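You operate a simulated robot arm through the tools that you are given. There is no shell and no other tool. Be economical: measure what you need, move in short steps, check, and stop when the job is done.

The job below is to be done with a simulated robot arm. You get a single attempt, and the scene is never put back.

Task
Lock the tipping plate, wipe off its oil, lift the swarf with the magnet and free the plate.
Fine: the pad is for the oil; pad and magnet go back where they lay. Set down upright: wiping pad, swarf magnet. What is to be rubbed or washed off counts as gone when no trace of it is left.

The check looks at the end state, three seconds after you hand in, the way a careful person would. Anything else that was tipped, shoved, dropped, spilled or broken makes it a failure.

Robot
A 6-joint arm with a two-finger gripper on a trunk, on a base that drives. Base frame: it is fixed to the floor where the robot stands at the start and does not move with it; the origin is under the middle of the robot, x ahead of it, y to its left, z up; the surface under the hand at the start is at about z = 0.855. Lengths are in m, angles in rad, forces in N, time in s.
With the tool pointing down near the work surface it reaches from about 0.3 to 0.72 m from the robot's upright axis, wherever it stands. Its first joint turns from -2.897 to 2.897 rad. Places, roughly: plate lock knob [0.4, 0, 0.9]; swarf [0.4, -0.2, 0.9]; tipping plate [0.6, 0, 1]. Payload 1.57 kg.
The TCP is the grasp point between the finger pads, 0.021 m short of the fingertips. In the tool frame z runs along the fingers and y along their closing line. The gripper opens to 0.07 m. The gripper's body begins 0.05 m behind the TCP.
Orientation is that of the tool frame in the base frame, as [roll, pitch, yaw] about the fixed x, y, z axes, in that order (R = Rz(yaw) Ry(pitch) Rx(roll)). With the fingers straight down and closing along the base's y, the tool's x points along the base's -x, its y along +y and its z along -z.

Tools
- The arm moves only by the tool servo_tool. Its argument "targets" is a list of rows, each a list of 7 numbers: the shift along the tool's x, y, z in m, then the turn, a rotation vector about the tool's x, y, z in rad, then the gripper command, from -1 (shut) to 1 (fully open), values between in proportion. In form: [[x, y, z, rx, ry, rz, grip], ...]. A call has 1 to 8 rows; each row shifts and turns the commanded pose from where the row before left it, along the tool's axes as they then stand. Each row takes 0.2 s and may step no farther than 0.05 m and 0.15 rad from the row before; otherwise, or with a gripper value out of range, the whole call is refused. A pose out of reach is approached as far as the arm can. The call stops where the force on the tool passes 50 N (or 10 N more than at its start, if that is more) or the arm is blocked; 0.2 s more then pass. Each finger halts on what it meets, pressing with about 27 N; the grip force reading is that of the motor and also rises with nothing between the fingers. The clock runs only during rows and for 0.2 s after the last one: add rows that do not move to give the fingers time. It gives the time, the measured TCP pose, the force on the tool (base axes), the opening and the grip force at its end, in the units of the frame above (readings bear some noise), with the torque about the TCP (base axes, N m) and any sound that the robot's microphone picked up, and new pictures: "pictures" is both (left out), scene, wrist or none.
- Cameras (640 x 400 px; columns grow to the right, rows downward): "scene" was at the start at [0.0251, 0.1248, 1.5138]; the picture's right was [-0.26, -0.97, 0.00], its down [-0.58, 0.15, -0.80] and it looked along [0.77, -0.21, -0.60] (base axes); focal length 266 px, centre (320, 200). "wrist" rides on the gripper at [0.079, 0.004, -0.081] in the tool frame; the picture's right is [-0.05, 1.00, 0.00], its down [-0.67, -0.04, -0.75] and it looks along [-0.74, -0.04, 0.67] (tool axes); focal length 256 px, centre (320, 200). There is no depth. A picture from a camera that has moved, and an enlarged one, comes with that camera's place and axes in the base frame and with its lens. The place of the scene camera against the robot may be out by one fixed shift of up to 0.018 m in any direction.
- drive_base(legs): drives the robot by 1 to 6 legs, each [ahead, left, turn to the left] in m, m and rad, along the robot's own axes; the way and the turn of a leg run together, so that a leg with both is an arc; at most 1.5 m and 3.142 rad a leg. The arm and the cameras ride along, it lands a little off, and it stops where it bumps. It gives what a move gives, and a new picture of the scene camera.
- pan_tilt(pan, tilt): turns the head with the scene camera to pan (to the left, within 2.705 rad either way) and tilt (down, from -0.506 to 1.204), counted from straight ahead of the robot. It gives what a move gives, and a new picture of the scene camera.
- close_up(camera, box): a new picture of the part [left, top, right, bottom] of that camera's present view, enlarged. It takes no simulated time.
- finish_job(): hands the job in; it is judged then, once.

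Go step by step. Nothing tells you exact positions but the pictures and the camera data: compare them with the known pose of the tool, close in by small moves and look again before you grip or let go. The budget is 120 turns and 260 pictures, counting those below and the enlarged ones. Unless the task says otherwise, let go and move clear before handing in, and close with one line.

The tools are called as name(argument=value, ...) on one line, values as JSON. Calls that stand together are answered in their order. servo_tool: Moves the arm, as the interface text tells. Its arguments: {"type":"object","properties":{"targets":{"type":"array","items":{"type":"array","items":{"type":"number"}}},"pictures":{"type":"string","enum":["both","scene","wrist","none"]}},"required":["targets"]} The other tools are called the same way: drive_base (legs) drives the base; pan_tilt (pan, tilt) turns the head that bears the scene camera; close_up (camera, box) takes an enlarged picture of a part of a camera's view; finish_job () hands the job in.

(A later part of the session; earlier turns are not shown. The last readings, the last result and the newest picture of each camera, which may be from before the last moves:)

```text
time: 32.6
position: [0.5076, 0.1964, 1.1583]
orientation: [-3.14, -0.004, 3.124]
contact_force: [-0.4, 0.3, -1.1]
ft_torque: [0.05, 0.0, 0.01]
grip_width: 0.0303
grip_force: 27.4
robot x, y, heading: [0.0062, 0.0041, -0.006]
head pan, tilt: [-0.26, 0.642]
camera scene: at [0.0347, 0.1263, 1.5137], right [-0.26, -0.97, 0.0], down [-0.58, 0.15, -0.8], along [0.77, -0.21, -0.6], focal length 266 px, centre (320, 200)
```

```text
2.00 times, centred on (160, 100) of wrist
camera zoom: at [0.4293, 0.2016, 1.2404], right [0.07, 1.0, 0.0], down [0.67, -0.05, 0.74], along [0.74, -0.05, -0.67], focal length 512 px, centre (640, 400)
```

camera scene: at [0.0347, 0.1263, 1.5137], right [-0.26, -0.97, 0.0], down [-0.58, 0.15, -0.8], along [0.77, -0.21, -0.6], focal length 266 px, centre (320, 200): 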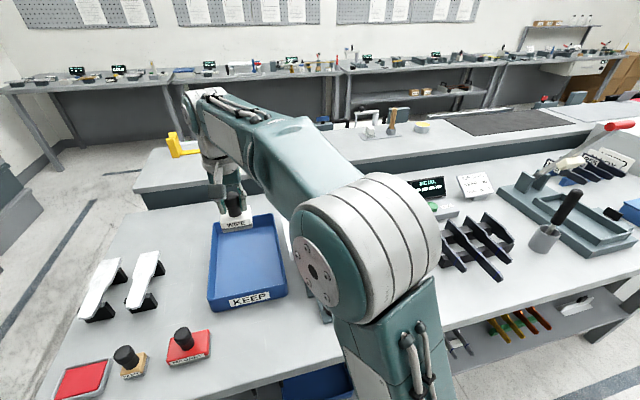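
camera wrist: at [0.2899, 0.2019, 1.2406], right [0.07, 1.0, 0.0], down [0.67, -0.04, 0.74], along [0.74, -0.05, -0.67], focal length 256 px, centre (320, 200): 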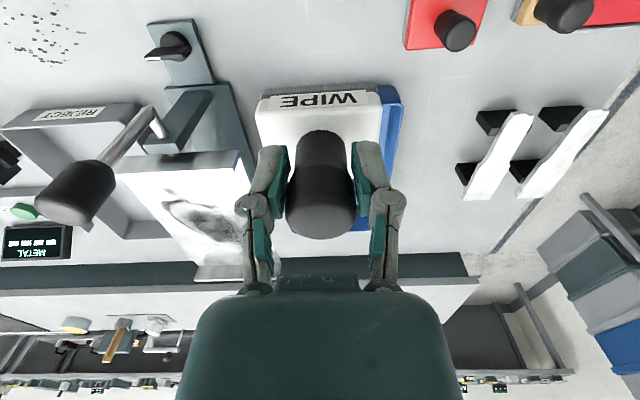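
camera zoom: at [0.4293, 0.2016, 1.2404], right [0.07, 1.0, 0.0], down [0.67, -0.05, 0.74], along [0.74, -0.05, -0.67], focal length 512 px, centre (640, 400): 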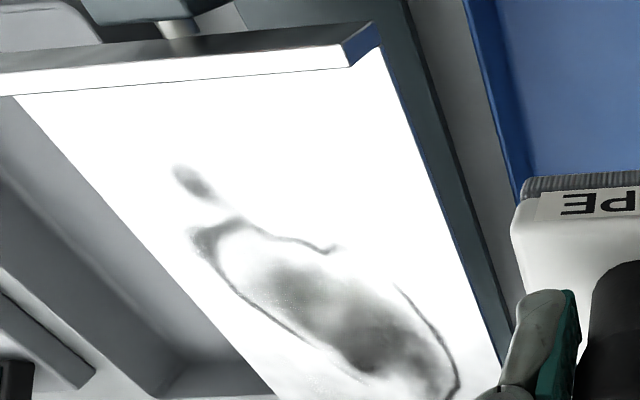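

Plate surface is about z≈0.985; oil roughly x 0.52–0.71, y −0.06–0.055. I turn the hand 90° so the wrist camera stays clear of the crank.

servo_tool(targets=[[0, 0, 0, 0, 0, 0.15, -1], [0, 0, 0, 0, 0, 0.15, -1], [0, 0, 0, 0, 0, 0.15, -1], [0, 0, 0, 0, 0, 0.15, -1], [0, 0, 0, 0, 0, 0.15, -1], [0, 0, 0, 0, 0, 0.15, -1], [0, 0, 0, 0, 0, 0.15, -1], [0, 0, 0, 0, 0, 0.15, -1]], pictures="none")

servo_tool(targets=[[0, 0, 0, 0, 0, 0.15, -1], [0, 0, 0, 0, 0, 0.15, -1], [0, 0, 0, 0, 0, 0.05, -1], [0, 0.04, 0, 0, 0, 0, -1], [0, 0.04, 0, 0, 0, 0, -1]])

```text
time: 34.4
position: [0.5071, 0.1964, 1.1583]
orientation: [-3.138, -0.001, 1.921]
contact_force: [0.2, 0.5, -0.1]
ft_torque: [0.02, 0.01, -0.03]
grip_width: 0.0302
grip_force: 26.8
robot x, y, heading: [0.0113, -0.0, -0.005]
head pan, tilt: [-0.26, 0.642]
```

```text
time: 35.6
position: [0.5873, 0.1972, 1.1579]
orientation: [-3.137, 0.0, 1.574]
contact_force: [-0.2, -0.9, 1.0]
ft_torque: [-0.01, -0.04, -0.04]
grip_width: 0.03
grip_force: 26.8
robot x, y, heading: [0.0077, 0.0009, -0.004]
head pan, tilt: [-0.26, 0.642]
camera scene: at [0.0352, 0.1265, 1.5136], right [-0.26, -0.97, 0.0], down [-0.58, 0.15, -0.8], along [0.77, -0.21, -0.6], focal length 266 px, centre (320, 200)
camera wrist: at [0.5925, 0.2757, 1.2407], right [1.0, -0.05, 0.0], down [-0.03, -0.67, 0.75], along [-0.04, -0.75, -0.67], focal length 256 px, centre (320, 200)
```

scene: 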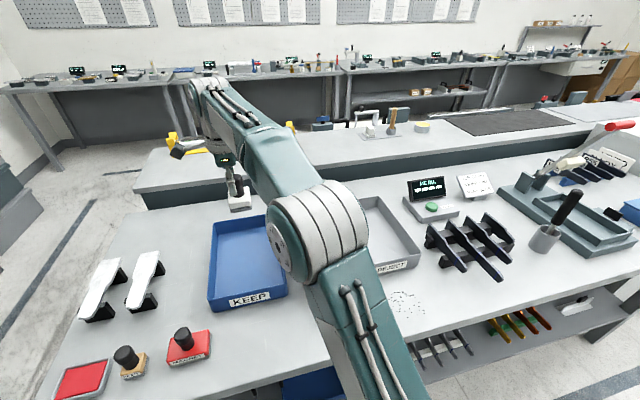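
wrist: 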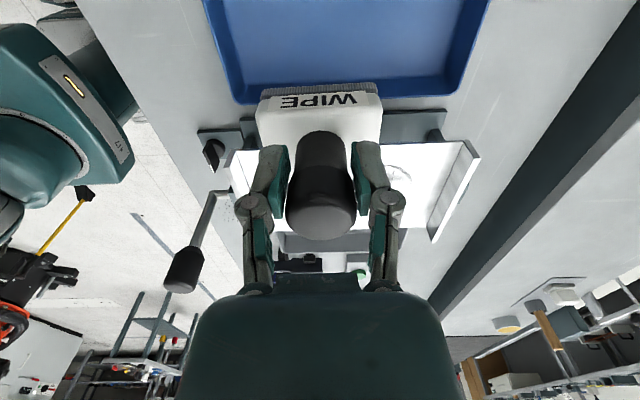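

servo_tool(targets=[[-0.048, -0.007, 0, 0, 0, 0, -1], [-0.048, -0.007, 0, 0, 0, 0, -1], [-0.048, -0.007, 0, 0, 0, 0, -1], [-0.048, -0.007, 0, 0, 0, 0, -1], [-0.048, -0.007, 0, 0, 0, 0, -1], [0, 0, 0.035, 0, 0, 0, -1], [0, 0, 0.035, 0, 0, 0, -1]])

```text
time: 37.2
position: [0.5532, -0.044, 1.0891]
orientation: [-3.138, 0.001, 1.576]
contact_force: [0.2, 1.1, -1.2]
ft_torque: [-0.01, -0.01, 0.03]
grip_width: 0.0301
grip_force: 27.1
robot x, y, heading: [0.0124, -0.0005, -0.0]
head pan, tilt: [-0.26, 0.642]
camera scene: at [0.0349, 0.1253, 1.5138], right [-0.26, -0.97, 0.0], down [-0.58, 0.15, -0.8], along [0.77, -0.21, -0.6], focal length 266 px, centre (320, 200)
camera wrist: at [0.5585, 0.0346, 1.1713], right [1.0, -0.05, 0.0], down [-0.03, -0.67, 0.75], along [-0.04, -0.74, -0.67], focal length 256 px, centre (320, 200)
```

scene: 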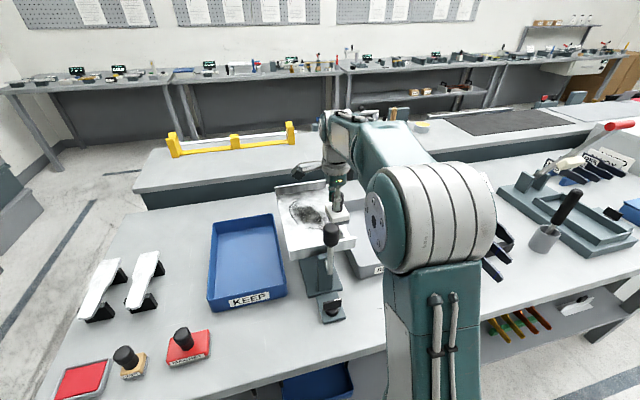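
wrist: 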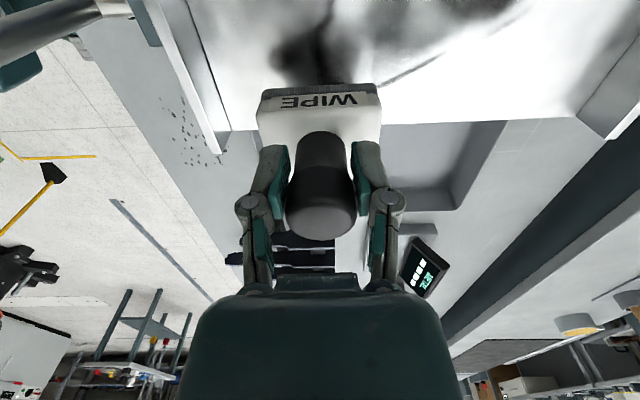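

servo_tool(targets=[[0, 0, 0.03, 0, 0, 0, -1], [0, 0, 0.008, 0, 0, 0, -1], [0, 0, 0.004, 0, 0, 0, -1]], pictures="wrist")

```text
time: 38.0
position: [0.5543, -0.0424, 1.0497]
orientation: [3.141, 0.0, 1.576]
contact_force: [-0.7, 3.4, 17.9]
ft_torque: [-0.03, -0.01, 0.01]
grip_width: 0.0289
grip_force: 26.8
robot x, y, heading: [0.0089, 0.0009, -0.004]
head pan, tilt: [-0.26, 0.642]
camera wrist: at [0.558, 0.0355, 1.1306], right [1.0, -0.05, 0.0], down [-0.03, -0.67, 0.75], along [-0.04, -0.75, -0.67], focal length 256 px, centre (320, 200)
```

wrist: 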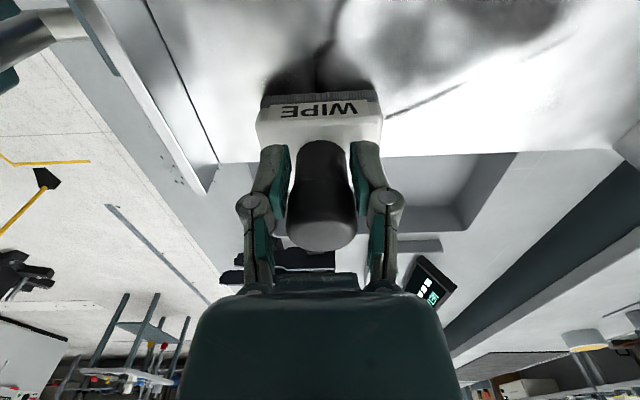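

servo_tool(targets=[[0, -0.012, 0, 0, 0, 0, -1], [0, -0.012, 0, 0, 0, 0, -1], [0, 0.025, 0, 0, 0, 0, -1], [0, 0.025, 0, 0, 0, 0, -1], [0, 0.025, 0, 0, 0, 0, -1], [0, 0.025, 0, 0, 0, 0, -1], [0, 0.025, 0, 0, 0, 0, -1], [0, 0.025, 0, 0, 0, 0, -1]], pictures="both")

```text
time: 39.8
position: [0.681, -0.0435, 1.0462]
orientation: [-3.138, 0.001, 1.573]
contact_force: [-0.8, -1.1, 8.7]
ft_torque: [-0.04, -0.07, -0.04]
grip_width: 0.0276
grip_force: 26.9
robot x, y, heading: [0.0098, -0.0013, -0.001]
head pan, tilt: [-0.26, 0.642]
camera scene: at [0.0347, 0.1247, 1.5138], right [-0.26, -0.97, 0.0], down [-0.58, 0.15, -0.8], along [0.77, -0.21, -0.6], focal length 266 px, centre (320, 200)
camera wrist: at [0.6855, 0.0347, 1.1285], right [1.0, -0.05, 0.0], down [-0.03, -0.67, 0.75], along [-0.04, -0.74, -0.67], focal length 256 px, centre (320, 200)
```

scene: 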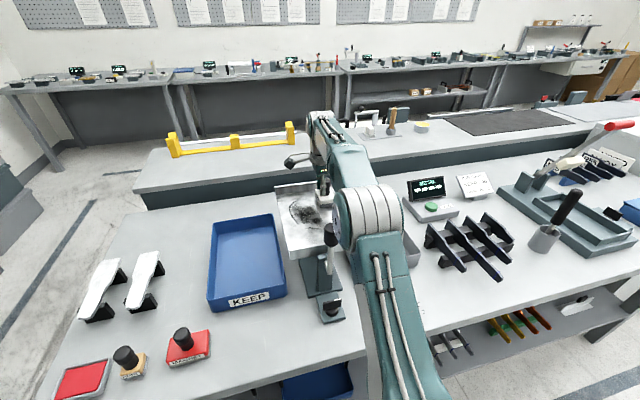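
wrist: 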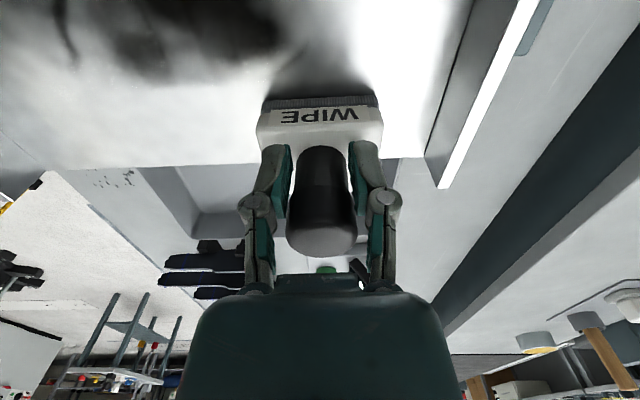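

servo_tool(targets=[[0, 0.015, 0, 0, 0, 0, -1], [0.02, 0, 0, 0, 0, 0, -1], [0.02, 0, 0, 0, 0, 0, -1], [0, -0.025, 0, 0, 0, 0, -1], [0, -0.025, 0, 0, 0, 0, -1], [0, -0.025, 0, 0, 0, 0, -1], [0, -0.025, 0, 0, 0, 0, -1]], pictures="both")

```text
time: 41.4
position: [0.5935, -0.0033, 1.0468]
orientation: [-3.139, 0.001, 1.573]
contact_force: [0.9, -0.3, -0.6]
ft_torque: [-0.01, -0.03, -0.04]
grip_width: 0.0002
grip_force: 26.2
robot x, y, heading: [0.009, -0.0007, 0.003]
head pan, tilt: [-0.26, 0.642]
camera scene: at [0.0351, 0.125, 1.5138], right [-0.26, -0.97, 0.0], down [-0.58, 0.15, -0.8], along [0.77, -0.21, -0.6], focal length 266 px, centre (320, 200)
camera wrist: at [0.599, 0.075, 1.1293], right [1.0, -0.05, 0.0], down [-0.03, -0.67, 0.75], along [-0.04, -0.74, -0.67], focal length 256 px, centre (320, 200)
```

scene: 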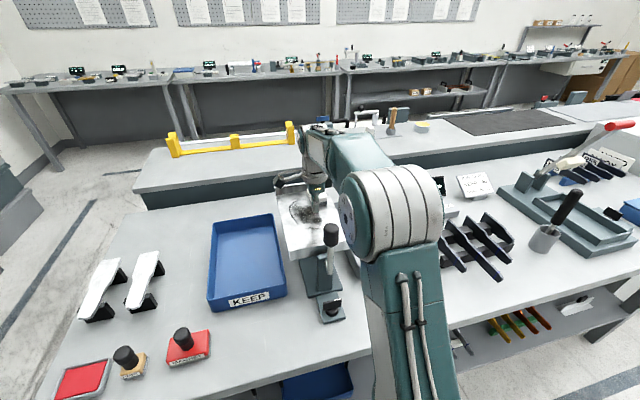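
wrist: 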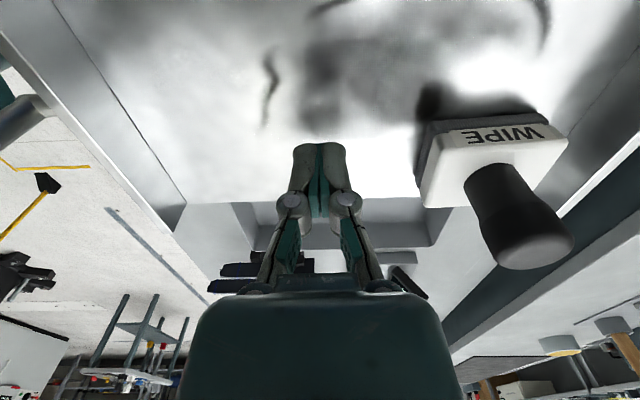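

The pad slipped out of the grip on the sideways move; it stands upright at about (0.70, −0.04). I'll rise, open and regrip it lower on the neck.

servo_tool(targets=[[0, 0, -0.04, 0, 0, 0, -1], [0, 0, -0.035, 0, 0, 0, 0.5], [0, 0.045, 0, 0, 0, 0, 0.9], [0, 0.045, 0, 0, 0, 0, 0.9], [-0.034, 0.013, 0, 0, 0, 0, 0.9], [0, 0, 0, 0, 0, 0, 0.9]], pictures="both")

close_up(camera="wrist", box=[160, 40, 480, 240])

```text
time: 42.8
position: [0.6871, -0.0356, 1.1153]
orientation: [-3.139, 0.0, 1.576]
contact_force: [0.7, 0.0, 0.7]
ft_torque: [-0.01, 0.0, 0.01]
grip_width: 0.0662
grip_force: 0.1
out of reach, approached as far as the arm can: row 5
robot x, y, heading: [0.011, 0.0013, -0.002]
head pan, tilt: [-0.26, 0.642]
camera scene: at [0.0356, 0.1242, 1.5138], right [-0.26, -0.97, 0.0], down [-0.58, 0.15, -0.8], along [0.77, -0.21, -0.6], focal length 266 px, centre (320, 200)
camera wrist: at [0.6911, 0.0439, 1.1976], right [1.0, -0.05, 0.0], down [-0.03, -0.67, 0.75], along [-0.04, -0.74, -0.67], focal length 256 px, centre (320, 200)
```

scene: 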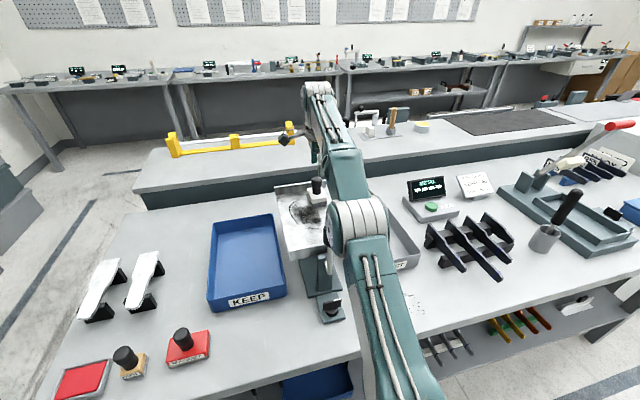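
wrist: 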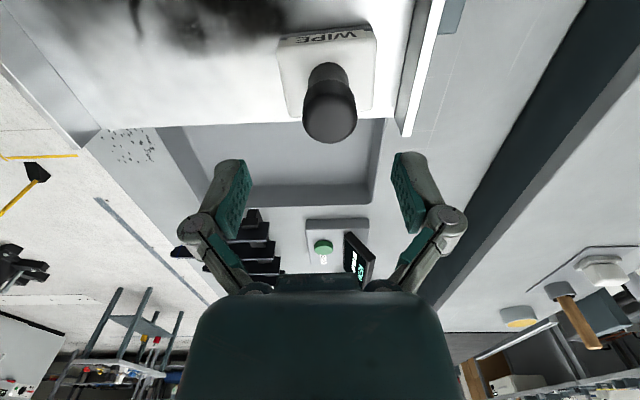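

```text
2.00 times, centred on (320, 140) of wrist
camera zoom: at [0.6911, 0.0439, 1.1976], right [1.0, -0.05, 0.0], down [-0.03, -0.67, 0.75], along [-0.04, -0.74, -0.67], focal length 512 px, centre (320, 320)
```

zoom: 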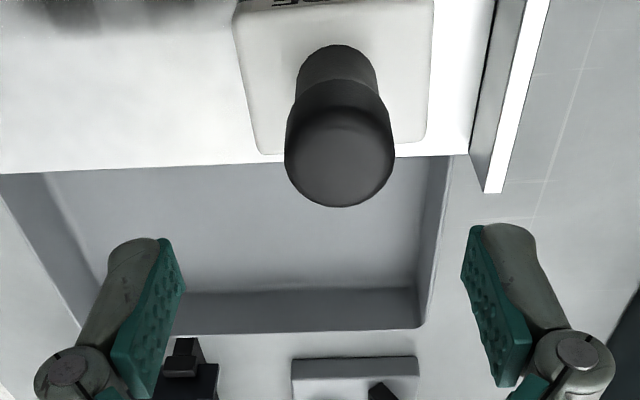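

servo_tool(targets=[[0, 0.003, 0.04, 0, 0, 0, 0.9], [0, 0.002, 0.03, 0, 0, 0, 0.9], [0, 0, 0, 0, 0, 0, 0.9]], pictures="wrist")

close_up(camera="wrist", box=[160, 60, 480, 260])

```text
time: 43.6
position: [0.6915, -0.0357, 1.0462]
orientation: [-3.14, 0.002, 1.574]
contact_force: [-0.3, -0.3, -0.3]
ft_torque: [0.0, 0.04, 0.0]
grip_width: 0.0666
grip_force: 0.1
robot x, y, heading: [0.0134, -0.002, -0.003]
head pan, tilt: [-0.26, 0.642]
camera wrist: at [0.6961, 0.0426, 1.128], right [1.0, -0.05, 0.0], down [-0.03, -0.67, 0.75], along [-0.04, -0.74, -0.67], focal length 256 px, centre (320, 200)
```

wrist: 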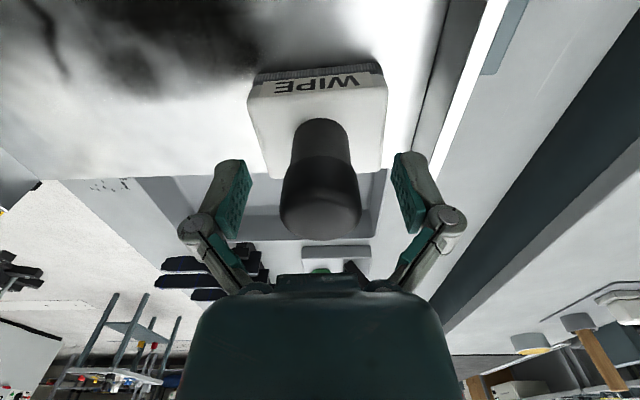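

```text
2.00 times, centred on (320, 160) of wrist
camera zoom: at [0.6961, 0.0426, 1.128], right [1.0, -0.05, 0.0], down [-0.03, -0.67, 0.75], along [-0.04, -0.74, -0.67], focal length 512 px, centre (320, 280)
```

zoom: 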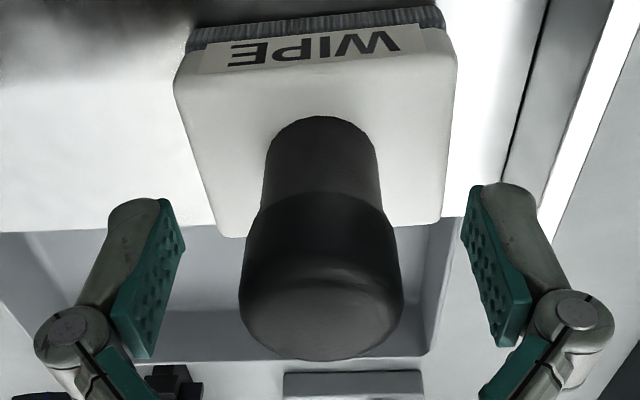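

servo_tool(targets=[[-0.003, 0, 0.006, 0, 0, 0, 0.9], [0, 0, 0, 0, 0, 0, 0.2], [0, 0, 0, 0, 0, 0, -0.3], [0, 0, 0, 0, 0, 0, -1], [0, 0, 0, 0, 0, 0, -1], [0, 0, 0, 0, 0, 0, -1]], pictures="wrist")

close_up(camera="wrist", box=[160, 60, 480, 260])

```text
time: 45.0
position: [0.6908, -0.0394, 1.0409]
orientation: [-3.139, 0.0, 1.574]
contact_force: [-0.7, -1.6, 5.9]
ft_torque: [0.08, -0.01, -0.03]
grip_width: 0.0308
grip_force: 27.0
robot x, y, heading: [0.0078, -0.0017, 0.001]
head pan, tilt: [-0.26, 0.642]
camera wrist: at [0.6959, 0.0393, 1.1233], right [1.0, -0.05, 0.0], down [-0.03, -0.67, 0.75], along [-0.04, -0.74, -0.67], focal length 256 px, centre (320, 200)
```

wrist: 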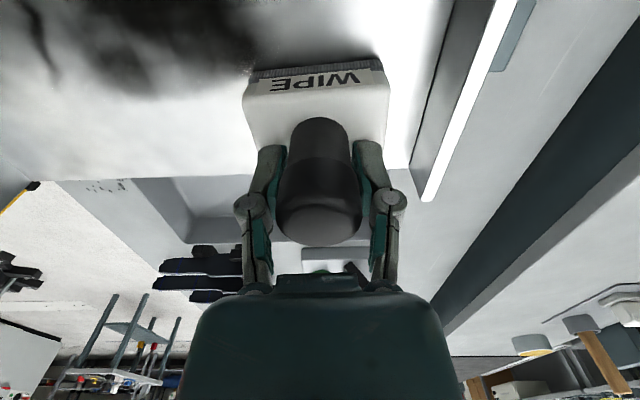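

```text
2.00 times, centred on (320, 160) of wrist
camera zoom: at [0.6959, 0.0393, 1.1233], right [1.0, -0.05, 0.0], down [-0.03, -0.67, 0.75], along [-0.04, -0.74, -0.67], focal length 512 px, centre (320, 280)
```

zoom: 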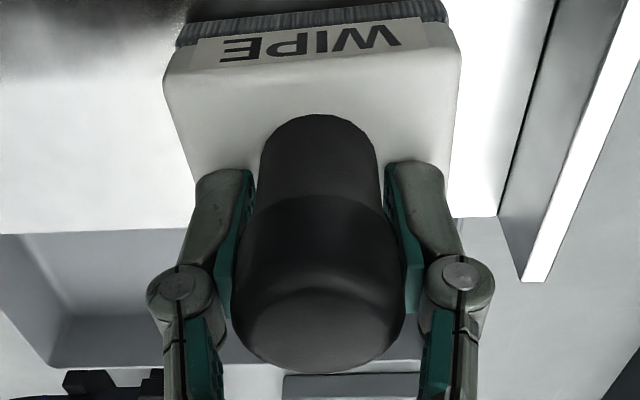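

servo_tool(targets=[[0, 0, -0.015, 0, 0, 0, -1], [0.02, 0, 0, 0, 0, 0, -1], [0.02, 0, 0, 0, 0, 0, -1], [0, 0, 0.012, 0, 0, 0, -1], [0, 0, 0.004, 0, 0, 0, -1]], pictures="none")

```text
time: 46.2
position: [0.69, 0.0006, 1.0413]
orientation: [3.138, 0.002, 1.575]
contact_force: [2.5, 0.2, 17.8]
ft_torque: [-0.02, -0.01, -0.04]
grip_width: 0.0311
grip_force: 27.0
robot x, y, heading: [0.0094, 0.0003, 0.002]
head pan, tilt: [-0.26, 0.642]
```

servo_tool(targets=[[0, -0.02, 0, 0, 0, 0, -1], [0, -0.02, 0, 0, 0, 0, -1], [0, -0.02, 0, 0, 0, 0, -1], [0, -0.02, 0, 0, 0, 0, -1]], pictures="wrist")

```text
time: 47.2
position: [0.6093, 0.0002, 1.0396]
orientation: [3.14, 0.003, 1.574]
contact_force: [7.7, -0.5, 25.8]
ft_torque: [0.16, -0.13, -0.04]
grip_width: 0.0307
grip_force: 26.6
robot x, y, heading: [0.0094, -0.0044, -0.001]
head pan, tilt: [-0.26, 0.642]
camera wrist: at [0.6146, 0.0779, 1.1216], right [1.0, -0.05, 0.0], down [-0.03, -0.67, 0.75], along [-0.04, -0.74, -0.67], focal length 256 px, centre (320, 200)
```

wrist: 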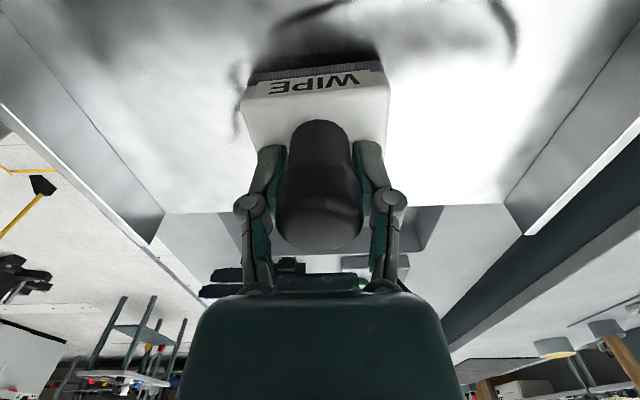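

servo_tool(targets=[[0, -0.02, -0.0015, 0, 0, 0, -1], [0, -0.02, 0, 0, 0, 0, -1], [0, -0.02, 0, 0, 0, 0, -1], [0, -0.02, 0, 0, 0, 0, -1]], pictures="both")

```text
time: 48.2
position: [0.5301, -0.0012, 1.0397]
orientation: [-3.134, 0.002, 1.573]
contact_force: [-0.8, 0.5, 6.4]
ft_torque: [0.05, -0.22, -0.02]
grip_width: 0.0311
grip_force: 26.9
robot x, y, heading: [0.0117, -0.0021, 0.004]
head pan, tilt: [-0.26, 0.642]
camera scene: at [0.0342, 0.125, 1.5138], right [-0.26, -0.97, 0.0], down [-0.58, 0.15, -0.8], along [0.77, -0.21, -0.6], focal length 266 px, centre (320, 200)
camera wrist: at [0.5349, 0.0771, 1.1216], right [1.0, -0.05, -0.01], down [-0.03, -0.67, 0.75], along [-0.04, -0.74, -0.67], focal length 256 px, centre (320, 200)
```

scene: 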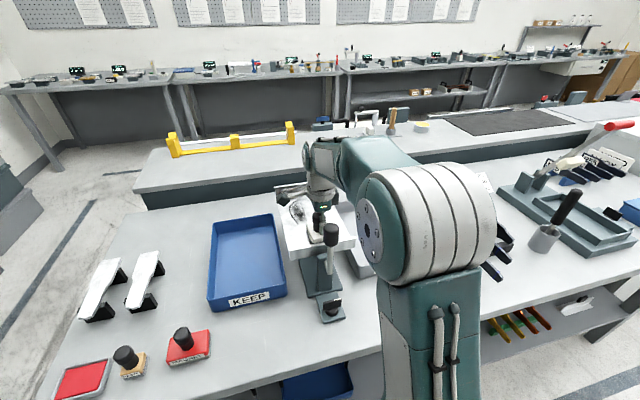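
wrist: 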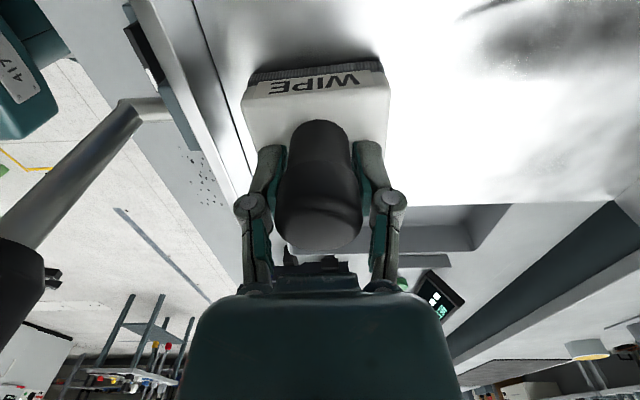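

servo_tool(targets=[[0, 0, -0.012, 0, 0, 0, -1], [0.023, 0, 0, 0, 0, 0, -1], [0.022, 0, 0, 0, 0, 0, -1], [0, 0, 0.011, 0, 0, 0, -1], [0, 0, 0.003, 0, 0, 0, -1]], pictures="none")

servo_tool(targets=[[0, 0.02, 0, 0, 0, 0, -1], [0, 0.02, 0, 0, 0, 0, -1], [0, 0.02, 0, 0, 0, 0, -1], [0, 0.02, 0, 0, 0, 0, -1]], pictures="wrist")

```text
time: 49.4
position: [0.53, 0.043, 1.0401]
orientation: [-3.141, 0.002, 1.574]
contact_force: [-1.4, 0.1, 12.3]
ft_torque: [-0.26, 0.19, -0.02]
grip_width: 0.0311
grip_force: 26.9
robot x, y, heading: [0.0095, -0.0016, -0.001]
head pan, tilt: [-0.26, 0.642]
```

```text
time: 50.4
position: [0.609, 0.0453, 1.0396]
orientation: [-3.137, 0.001, 1.574]
contact_force: [-4.2, -0.3, 13.7]
ft_torque: [-0.23, 0.04, -0.07]
grip_width: 0.0307
grip_force: 26.7
robot x, y, heading: [0.0089, 0.0005, -0.003]
head pan, tilt: [-0.26, 0.642]
camera wrist: at [0.6145, 0.1234, 1.1213], right [1.0, -0.05, 0.0], down [-0.03, -0.67, 0.75], along [-0.04, -0.74, -0.67], focal length 256 px, centre (320, 200)
```

wrist: 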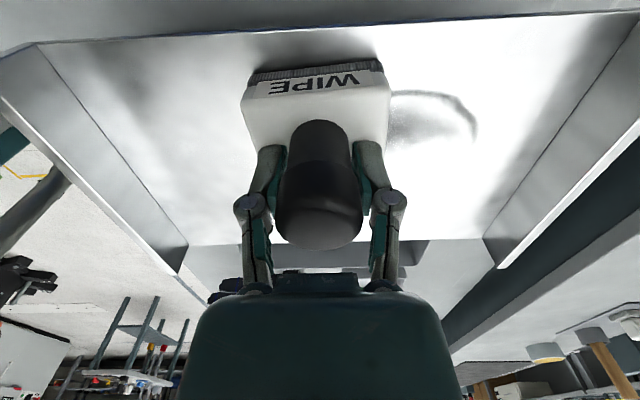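

servo_tool(targets=[[0, 0.02, 0, 0, 0, 0, -1], [0, 0.02, 0, 0, 0, 0, -1], [0, 0.02, 0, 0, 0, 0, -1], [0, 0.02, 0, 0, 0, 0, -1]], pictures="none")

servo_tool(targets=[[0, 0, -0.04, 0, 0, 0, -1], [0, 0, -0.04, 0, 0, 0, -1], [0.045, -0.02, -0.03, 0, 0, 0, -1], [0.045, -0.02, 0, 0, 0, 0, -1], [0.045, -0.02, 0, 0, 0, 0, -1]], pictures="both")

close_up(camera="scene", box=[260, 170, 380, 260])

```text
time: 51.4
position: [0.6883, 0.046, 1.0401]
orientation: [-3.137, 0.002, 1.574]
contact_force: [-3.4, -0.1, 13.3]
ft_torque: [-0.26, 0.08, -0.08]
grip_width: 0.0308
grip_force: 27.1
robot x, y, heading: [0.0099, -0.0035, -0.004]
head pan, tilt: [-0.26, 0.642]
```

```text
refused: row 3 steps farther than a row can; nothing moved
```

```text
4.44 times, centred on (320, 215) of scene
camera zoom: at [0.0342, 0.1252, 1.5138], right [-0.26, -0.97, 0.0], down [-0.58, 0.15, -0.8], along [0.77, -0.21, -0.6], focal length 1183 px, centre (320, 133)
```

zoom: 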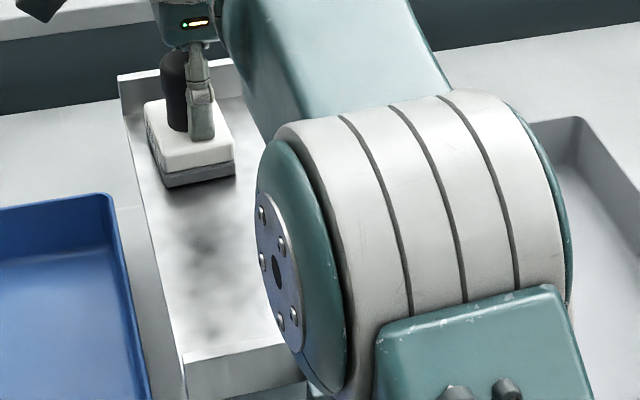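

servo_tool(targets=[[0, 0, -0.04, 0, 0, 0, -1], [0, 0, -0.04, 0, 0, 0, -1], [0, 0, -0.03, 0, 0, 0, -1], [0.045, -0.02, 0, 0, 0, 0, -1], [0.045, -0.02, 0, 0, 0, 0, -1], [0.045, -0.02, 0, 0, 0, 0, -1]], pictures="both")

close_up(camera="scene", box=[260, 170, 380, 260])

close_up(camera="wrist", box=[220, 80, 540, 280])

```text
time: 52.8
position: [0.6126, 0.1791, 1.1399]
orientation: [-3.138, 0.004, 1.574]
contact_force: [-0.8, -0.7, -0.3]
ft_torque: [-0.04, -0.03, 0.03]
grip_width: 0.0309
grip_force: 27.1
out of reach, approached as far as the arm can: row 3
robot x, y, heading: [0.0062, 0.0043, 0.002]
head pan, tilt: [-0.26, 0.642]
camera scene: at [0.0353, 0.1275, 1.5136], right [-0.26, -0.97, 0.0], down [-0.58, 0.15, -0.8], along [0.77, -0.21, -0.6], focal length 266 px, centre (320, 200)
camera wrist: at [0.6187, 0.2583, 1.2216], right [1.0, -0.05, 0.0], down [-0.03, -0.66, 0.75], along [-0.04, -0.75, -0.67], focal length 256 px, centre (320, 200)
```

scene: 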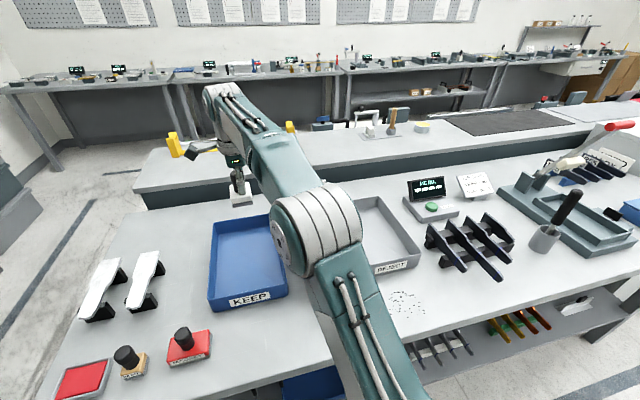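
wrist: 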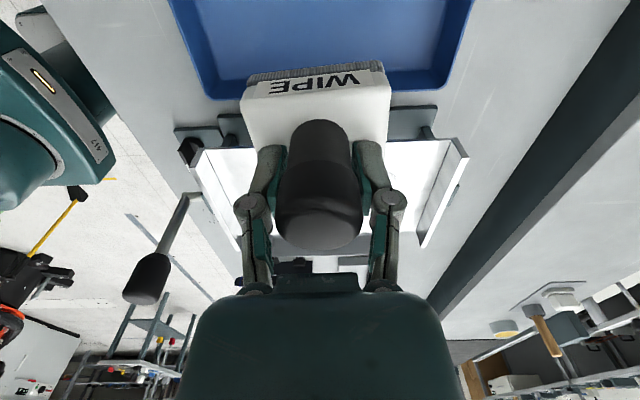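

```text
4.44 times, centred on (320, 215) of scene
camera zoom: at [0.0353, 0.1275, 1.5136], right [-0.26, -0.97, 0.0], down [-0.58, 0.15, -0.8], along [0.77, -0.21, -0.6], focal length 1183 px, centre (320, 133)
```

zoom: 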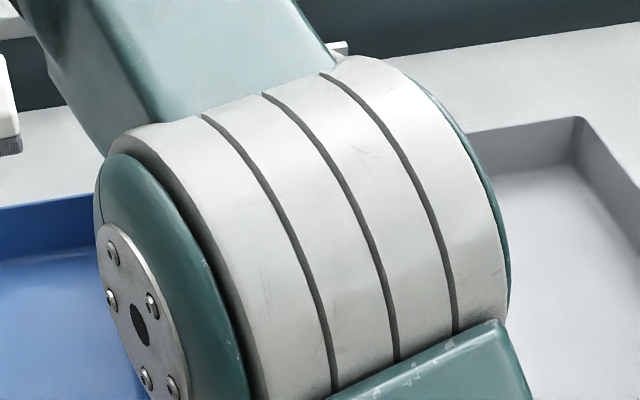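

```text
2.00 times, centred on (380, 180) of wrist
camera zoom: at [0.6187, 0.2583, 1.2216], right [1.0, -0.05, 0.0], down [-0.03, -0.66, 0.75], along [-0.04, -0.75, -0.67], focal length 512 px, centre (200, 240)
```

zoom: 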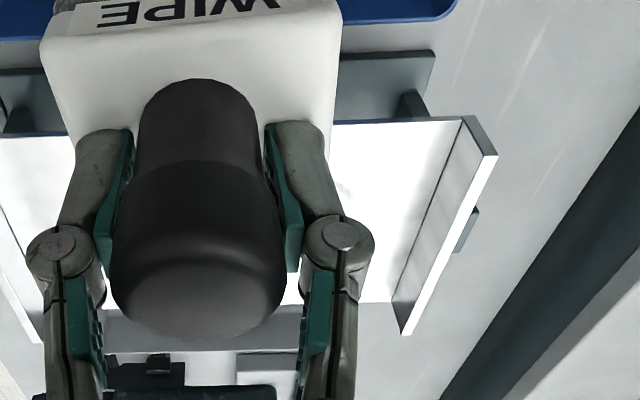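

servo_tool(targets=[[0.03, -0.035, -0.01, 0, 0, 0, -1], [0.03, -0.035, -0.01, 0, 0, 0, -1], [0.03, -0.035, -0.01, 0, 0, 0, -1], [0.03, -0.035, -0.01, 0, 0, 0, -1], [0, 0, 0, 0, 0, 0, -1]], pictures="both")

close_up(camera="scene", box=[260, 170, 380, 260])

close_up(camera="wrist", box=[320, 80, 560, 230])

```text
time: 54.0
position: [0.4728, 0.2991, 1.1798]
orientation: [-3.137, 0.003, 1.574]
contact_force: [0.4, -0.3, -0.8]
ft_torque: [0.01, -0.01, 0.03]
grip_width: 0.031
grip_force: 27.0
robot x, y, heading: [0.0104, -0.0019, -0.001]
head pan, tilt: [-0.26, 0.642]
camera scene: at [0.0346, 0.1265, 1.5136], right [-0.26, -0.97, 0.0], down [-0.58, 0.15, -0.8], along [0.77, -0.21, -0.6], focal length 266 px, centre (320, 200)
camera wrist: at [0.4786, 0.3785, 1.2616], right [1.0, -0.05, 0.0], down [-0.03, -0.67, 0.75], along [-0.04, -0.74, -0.67], focal length 256 px, centre (320, 200)
```

scene: 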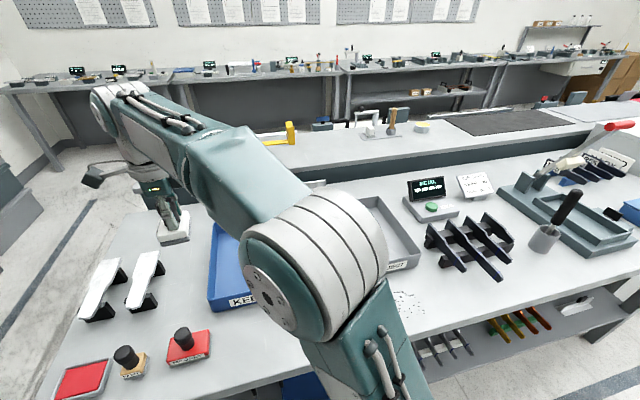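
wrist: 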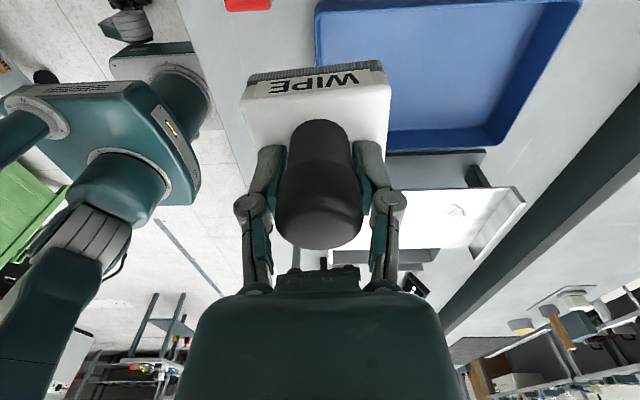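

```text
4.44 times, centred on (320, 215) of scene
camera zoom: at [0.0346, 0.1265, 1.5136], right [-0.26, -0.97, 0.0], down [-0.58, 0.15, -0.8], along [0.77, -0.21, -0.6], focal length 1183 px, centre (320, 133)
```

zoom: 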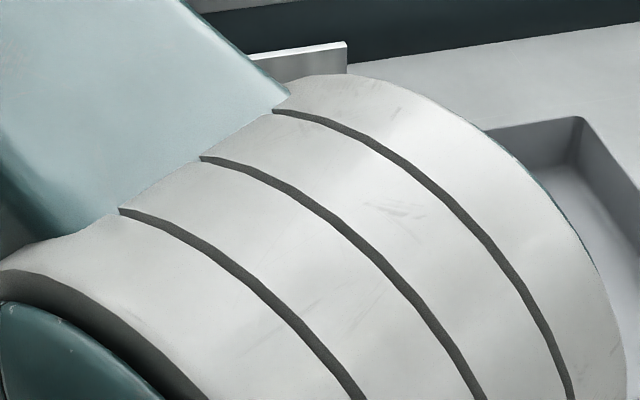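

```text
2.67 times, centred on (440, 155) of wrist
camera zoom: at [0.4786, 0.3785, 1.2616], right [1.0, -0.05, 0.0], down [-0.03, -0.67, 0.75], along [-0.04, -0.74, -0.67], focal length 683 px, centre (0, 320)
```

zoom: 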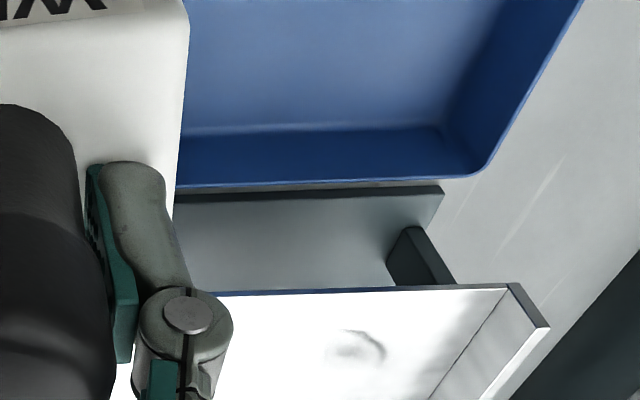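

A faint ring remnant remains near (0.68, 0.04), so each stroke removes only part of the oil. I go back to rub more.

servo_tool(targets=[[-0.03, 0.03, 0, 0, 0, 0, -1], [-0.03, 0.03, 0, 0, 0, 0, -1], [-0.03, 0.03, 0, 0, 0, 0, -1], [-0.035, 0.025, 0, 0, 0, 0, -1], [-0.035, 0.025, 0, 0, 0, 0, -1], [-0.045, 0.02, 0, 0, 0, 0, -1], [-0.045, 0.01, 0, 0, 0, 0, -1], [0, 0, 0.045, 0, 0, 0, -1]], pictures="none")

servo_tool(targets=[[0, 0, 0.045, 0, 0, 0, -1], [0, 0, 0.04, 0, 0, 0, -1], [0, 0, 0.012, 0, 0, 0, -1]], pictures="wrist")

```text
time: 55.8
position: [0.6456, 0.0478, 1.1368]
orientation: [3.141, 0.002, 1.577]
contact_force: [-0.2, 0.0, -1.0]
ft_torque: [-0.01, 0.02, 0.01]
grip_width: 0.0308
grip_force: 26.9
robot x, y, heading: [0.0067, -0.0007, -0.002]
head pan, tilt: [-0.26, 0.642]
```

```text
time: 56.6
position: [0.6441, 0.0477, 1.0406]
orientation: [-3.138, 0.001, 1.574]
contact_force: [-1.2, -0.2, 5.0]
ft_torque: [-0.13, 0.07, -0.03]
grip_width: 0.0307
grip_force: 27.0
robot x, y, heading: [0.0087, 0.001, -0.005]
head pan, tilt: [-0.26, 0.642]
camera wrist: at [0.6494, 0.1276, 1.1214], right [1.0, -0.05, 0.0], down [-0.03, -0.67, 0.75], along [-0.04, -0.74, -0.67], focal length 256 px, centre (320, 200)
```

wrist: 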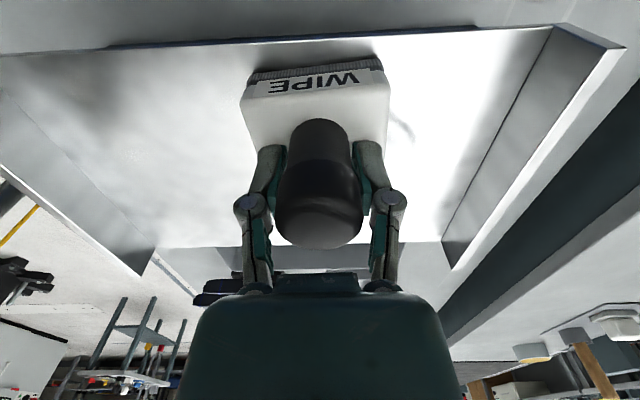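

servo_tool(targets=[[0, 0.022, 0.002, 0, 0, 0, -1], [0, 0.022, 0, 0, 0, 0, -1], [0, -0.02, 0, 0, 0, 0, -1], [0, -0.02, 0, 0, 0, 0, -1], [0, 0.022, 0, 0, 0, 0, -1], [0, 0.02, 0, 0, 0, 0, -1], [0, -0.02, 0, 0, 0, 0, -1], [0, -0.02, 0, 0, 0, 0, -1]], pictures="wrist")

close_up(camera="wrist", box=[0, 20, 640, 260])

```text
time: 58.4
position: [0.652, 0.0492, 1.0391]
orientation: [3.139, 0.001, 1.574]
contact_force: [8.8, 0.6, 27.1]
ft_torque: [-0.58, -0.19, 0.16]
grip_width: 0.0308
grip_force: 27.0
robot x, y, heading: [0.0093, 0.0003, 0.002]
head pan, tilt: [-0.26, 0.642]
camera wrist: at [0.6566, 0.1282, 1.1207], right [1.0, -0.05, 0.0], down [-0.03, -0.67, 0.75], along [-0.04, -0.74, -0.67], focal length 256 px, centre (320, 200)
```

wrist: 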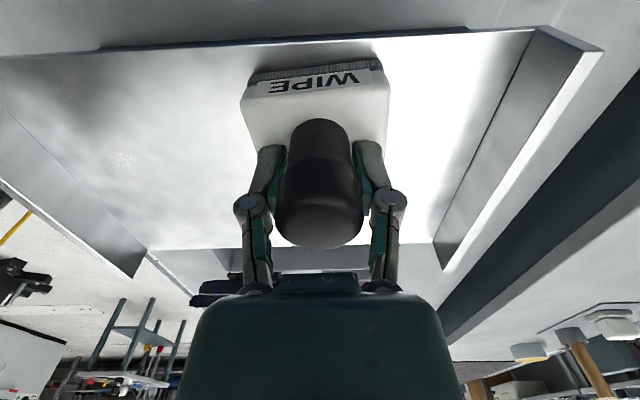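

```text
1.00 times, centred on (320, 140) of wrist (not enlarged: the box is as wide or as high as the picture)
camera zoom: at [0.6566, 0.1282, 1.1207], right [1.0, -0.05, 0.0], down [-0.03, -0.67, 0.75], along [-0.04, -0.74, -0.67], focal length 256 px, centre (320, 260)
```

zoom: 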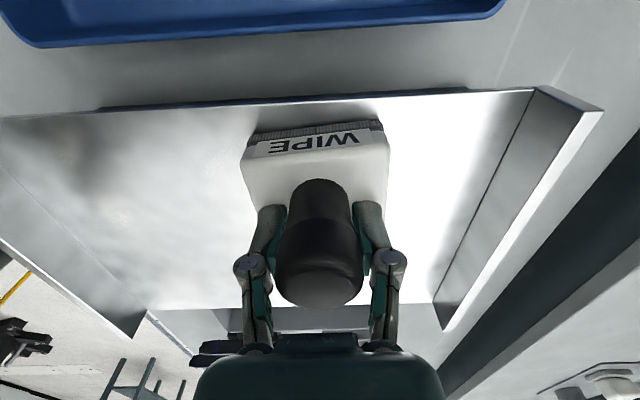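

servo_tool(targets=[[0, -0.022, -0.001, 0, 0, 0, -1], [0, -0.022, 0, 0, 0, 0, -1], [0, -0.022, 0, 0, 0, 0, -1], [0, -0.022, 0, 0, 0, 0, -1], [0, -0.022, 0, 0, 0, 0, -1], [0, -0.012, 0, 0, 0, 0, -1]], pictures="none")

servo_tool(targets=[[0, 0, -0.012, 0, 0, 0, -1], [-0.024, 0, 0, 0, 0, 0, -1], [-0.024, 0, 0, 0, 0, 0, -1], [0, 0, 0.012, 0, 0, 0, -1], [0, 0.022, 0.001, 0, 0, 0, -1], [0, 0.022, 0, 0, 0, 0, -1], [0, 0.022, 0, 0, 0, 0, -1], [0, 0.022, 0, 0, 0, 0, -1]], pictures="wrist")

```text
time: 59.8
position: [0.5281, 0.0489, 1.039]
orientation: [3.14, 0.001, 1.574]
contact_force: [7.2, 1.5, 22.0]
ft_torque: [-0.48, -0.08, 0.13]
grip_width: 0.031
grip_force: 26.6
robot x, y, heading: [0.0111, -0.0019, -0.005]
head pan, tilt: [-0.26, 0.642]
```

```text
time: 61.6
position: [0.6147, 0.001, 1.0397]
orientation: [3.138, 0.001, 1.575]
contact_force: [-10.3, 0.9, 33.7]
ft_torque: [0.29, 0.25, 0.04]
grip_width: 0.0309
grip_force: 27.2
robot x, y, heading: [0.0122, -0.0038, 0.0]
head pan, tilt: [-0.26, 0.642]
camera wrist: at [0.619, 0.0802, 1.1215], right [1.0, -0.05, 0.0], down [-0.03, -0.67, 0.75], along [-0.04, -0.74, -0.67], focal length 256 px, centre (320, 200)
```

wrist: 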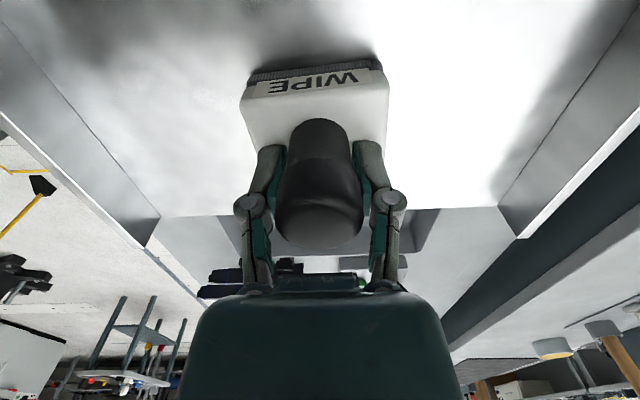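

servo_tool(targets=[[0, 0.022, -0.002, 0, 0, 0, -1], [0, 0.022, 0, 0, 0, 0, -1], [0, 0.022, 0, 0, 0, 0, -1], [0, 0.008, 0, 0, 0, 0, -1], [0, 0, -0.012, 0, 0, 0, -1], [-0.023, 0, 0, 0, 0, 0, -1], [-0.023, 0, 0, 0, 0, 0, -1], [0, 0, 0.012, 0, 0, 0, -1]], pictures="none")

servo_tool(targets=[[0, -0.02, 0.001, 0, 0, 0, -1], [0, -0.02, 0, 0, 0, 0, -1], [0, -0.02, 0, 0, 0, 0, -1], [0, -0.02, 0, 0, 0, 0, -1], [0, -0.02, 0, 0, 0, 0, -1], [0, -0.02, 0, 0, 0, 0, -1], [0, -0.02, 0, 0, 0, 0, -1], [0, -0.02, 0, 0, 0, 0, -1]], pictures="wrist")

```text
time: 63.4
position: [0.6914, -0.0466, 1.0397]
orientation: [3.141, 0.001, 1.575]
contact_force: [2.4, -2.1, 10.2]
ft_torque: [0.22, -0.11, -0.03]
grip_width: 0.0308
grip_force: 26.9
robot x, y, heading: [0.0072, 0.0029, -0.0]
head pan, tilt: [-0.26, 0.642]
```

```text
time: 65.2
position: [0.5291, -0.0473, 1.0384]
orientation: [-3.139, 0.0, 1.576]
contact_force: [5.6, -0.2, 20.6]
ft_torque: [0.69, -0.23, -0.19]
grip_width: 0.031
grip_force: 27.3
robot x, y, heading: [0.0087, 0.0007, -0.001]
head pan, tilt: [-0.26, 0.642]
camera wrist: at [0.5347, 0.0317, 1.1206], right [1.0, -0.05, 0.0], down [-0.03, -0.67, 0.75], along [-0.04, -0.74, -0.67], focal length 256 px, centre (320, 200)
```

wrist: 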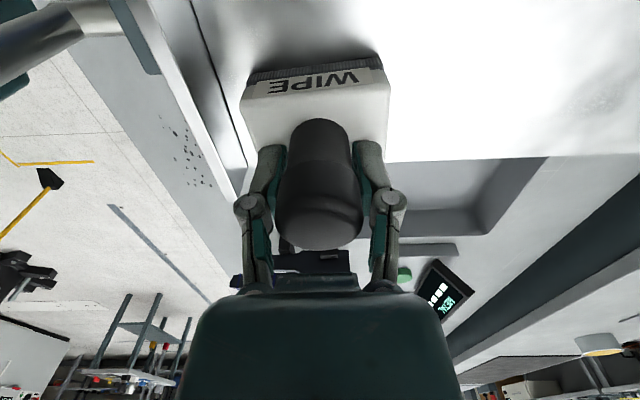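

servo_tool(targets=[[0, 0, -0.045, 0, 0, 0, -1], [0, 0, -0.045, 0, 0, 0, -1], [0.048, 0, 0, 0, 0, 0, -1], [0.048, 0, 0, 0, 0, 0, -1], [0.048, 0, 0, 0, 0, 0, -1], [0.048, 0, 0, 0, 0, 0, -1], [0.048, -0.01, 0, 0, 0, 0, -1]], pictures="none")

close_up(camera="wrist", box=[360, 100, 600, 250])

close_up(camera="scene", box=[240, 160, 400, 260])

```text
time: 66.8
position: [0.5187, 0.1963, 1.1272]
orientation: [-3.137, 0.003, 1.574]
contact_force: [-0.1, 0.2, -0.7]
ft_torque: [-0.02, 0.01, 0.0]
grip_width: 0.0309
grip_force: 27.0
robot x, y, heading: [0.0071, -0.0, -0.001]
head pan, tilt: [-0.26, 0.642]
```

```text
2.67 times, centred on (480, 175) of wrist
camera zoom: at [0.5235, 0.274, 1.2093], right [1.0, -0.05, 0.0], down [-0.03, -0.66, 0.75], along [-0.04, -0.75, -0.67], focal length 683 px, centre (-107, 267)
```

zoom: 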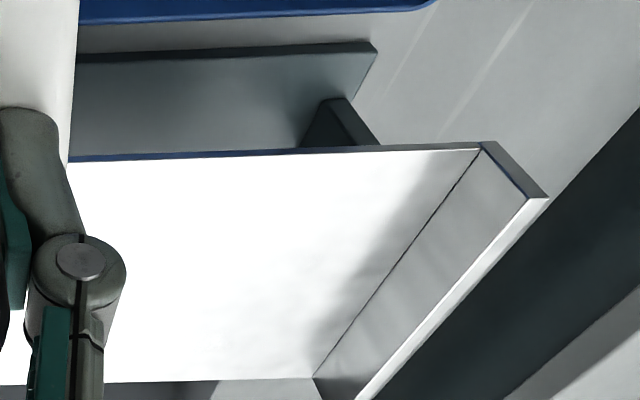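

```text
4.00 times, centred on (320, 210) of scene
camera zoom: at [0.0348, 0.1275, 1.5136], right [-0.26, -0.97, 0.0], down [-0.58, 0.15, -0.8], along [0.77, -0.21, -0.6], focal length 1064 px, centre (320, 160)
```

zoom: 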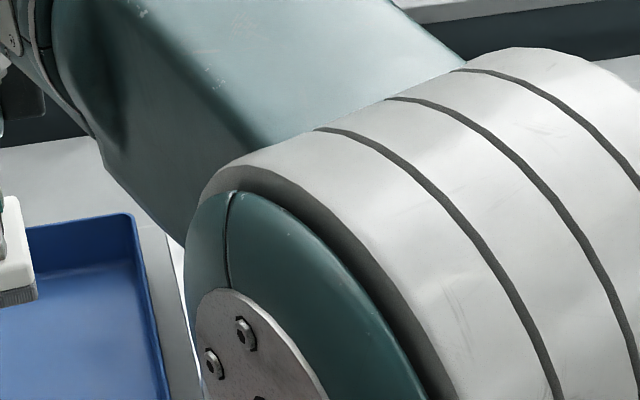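

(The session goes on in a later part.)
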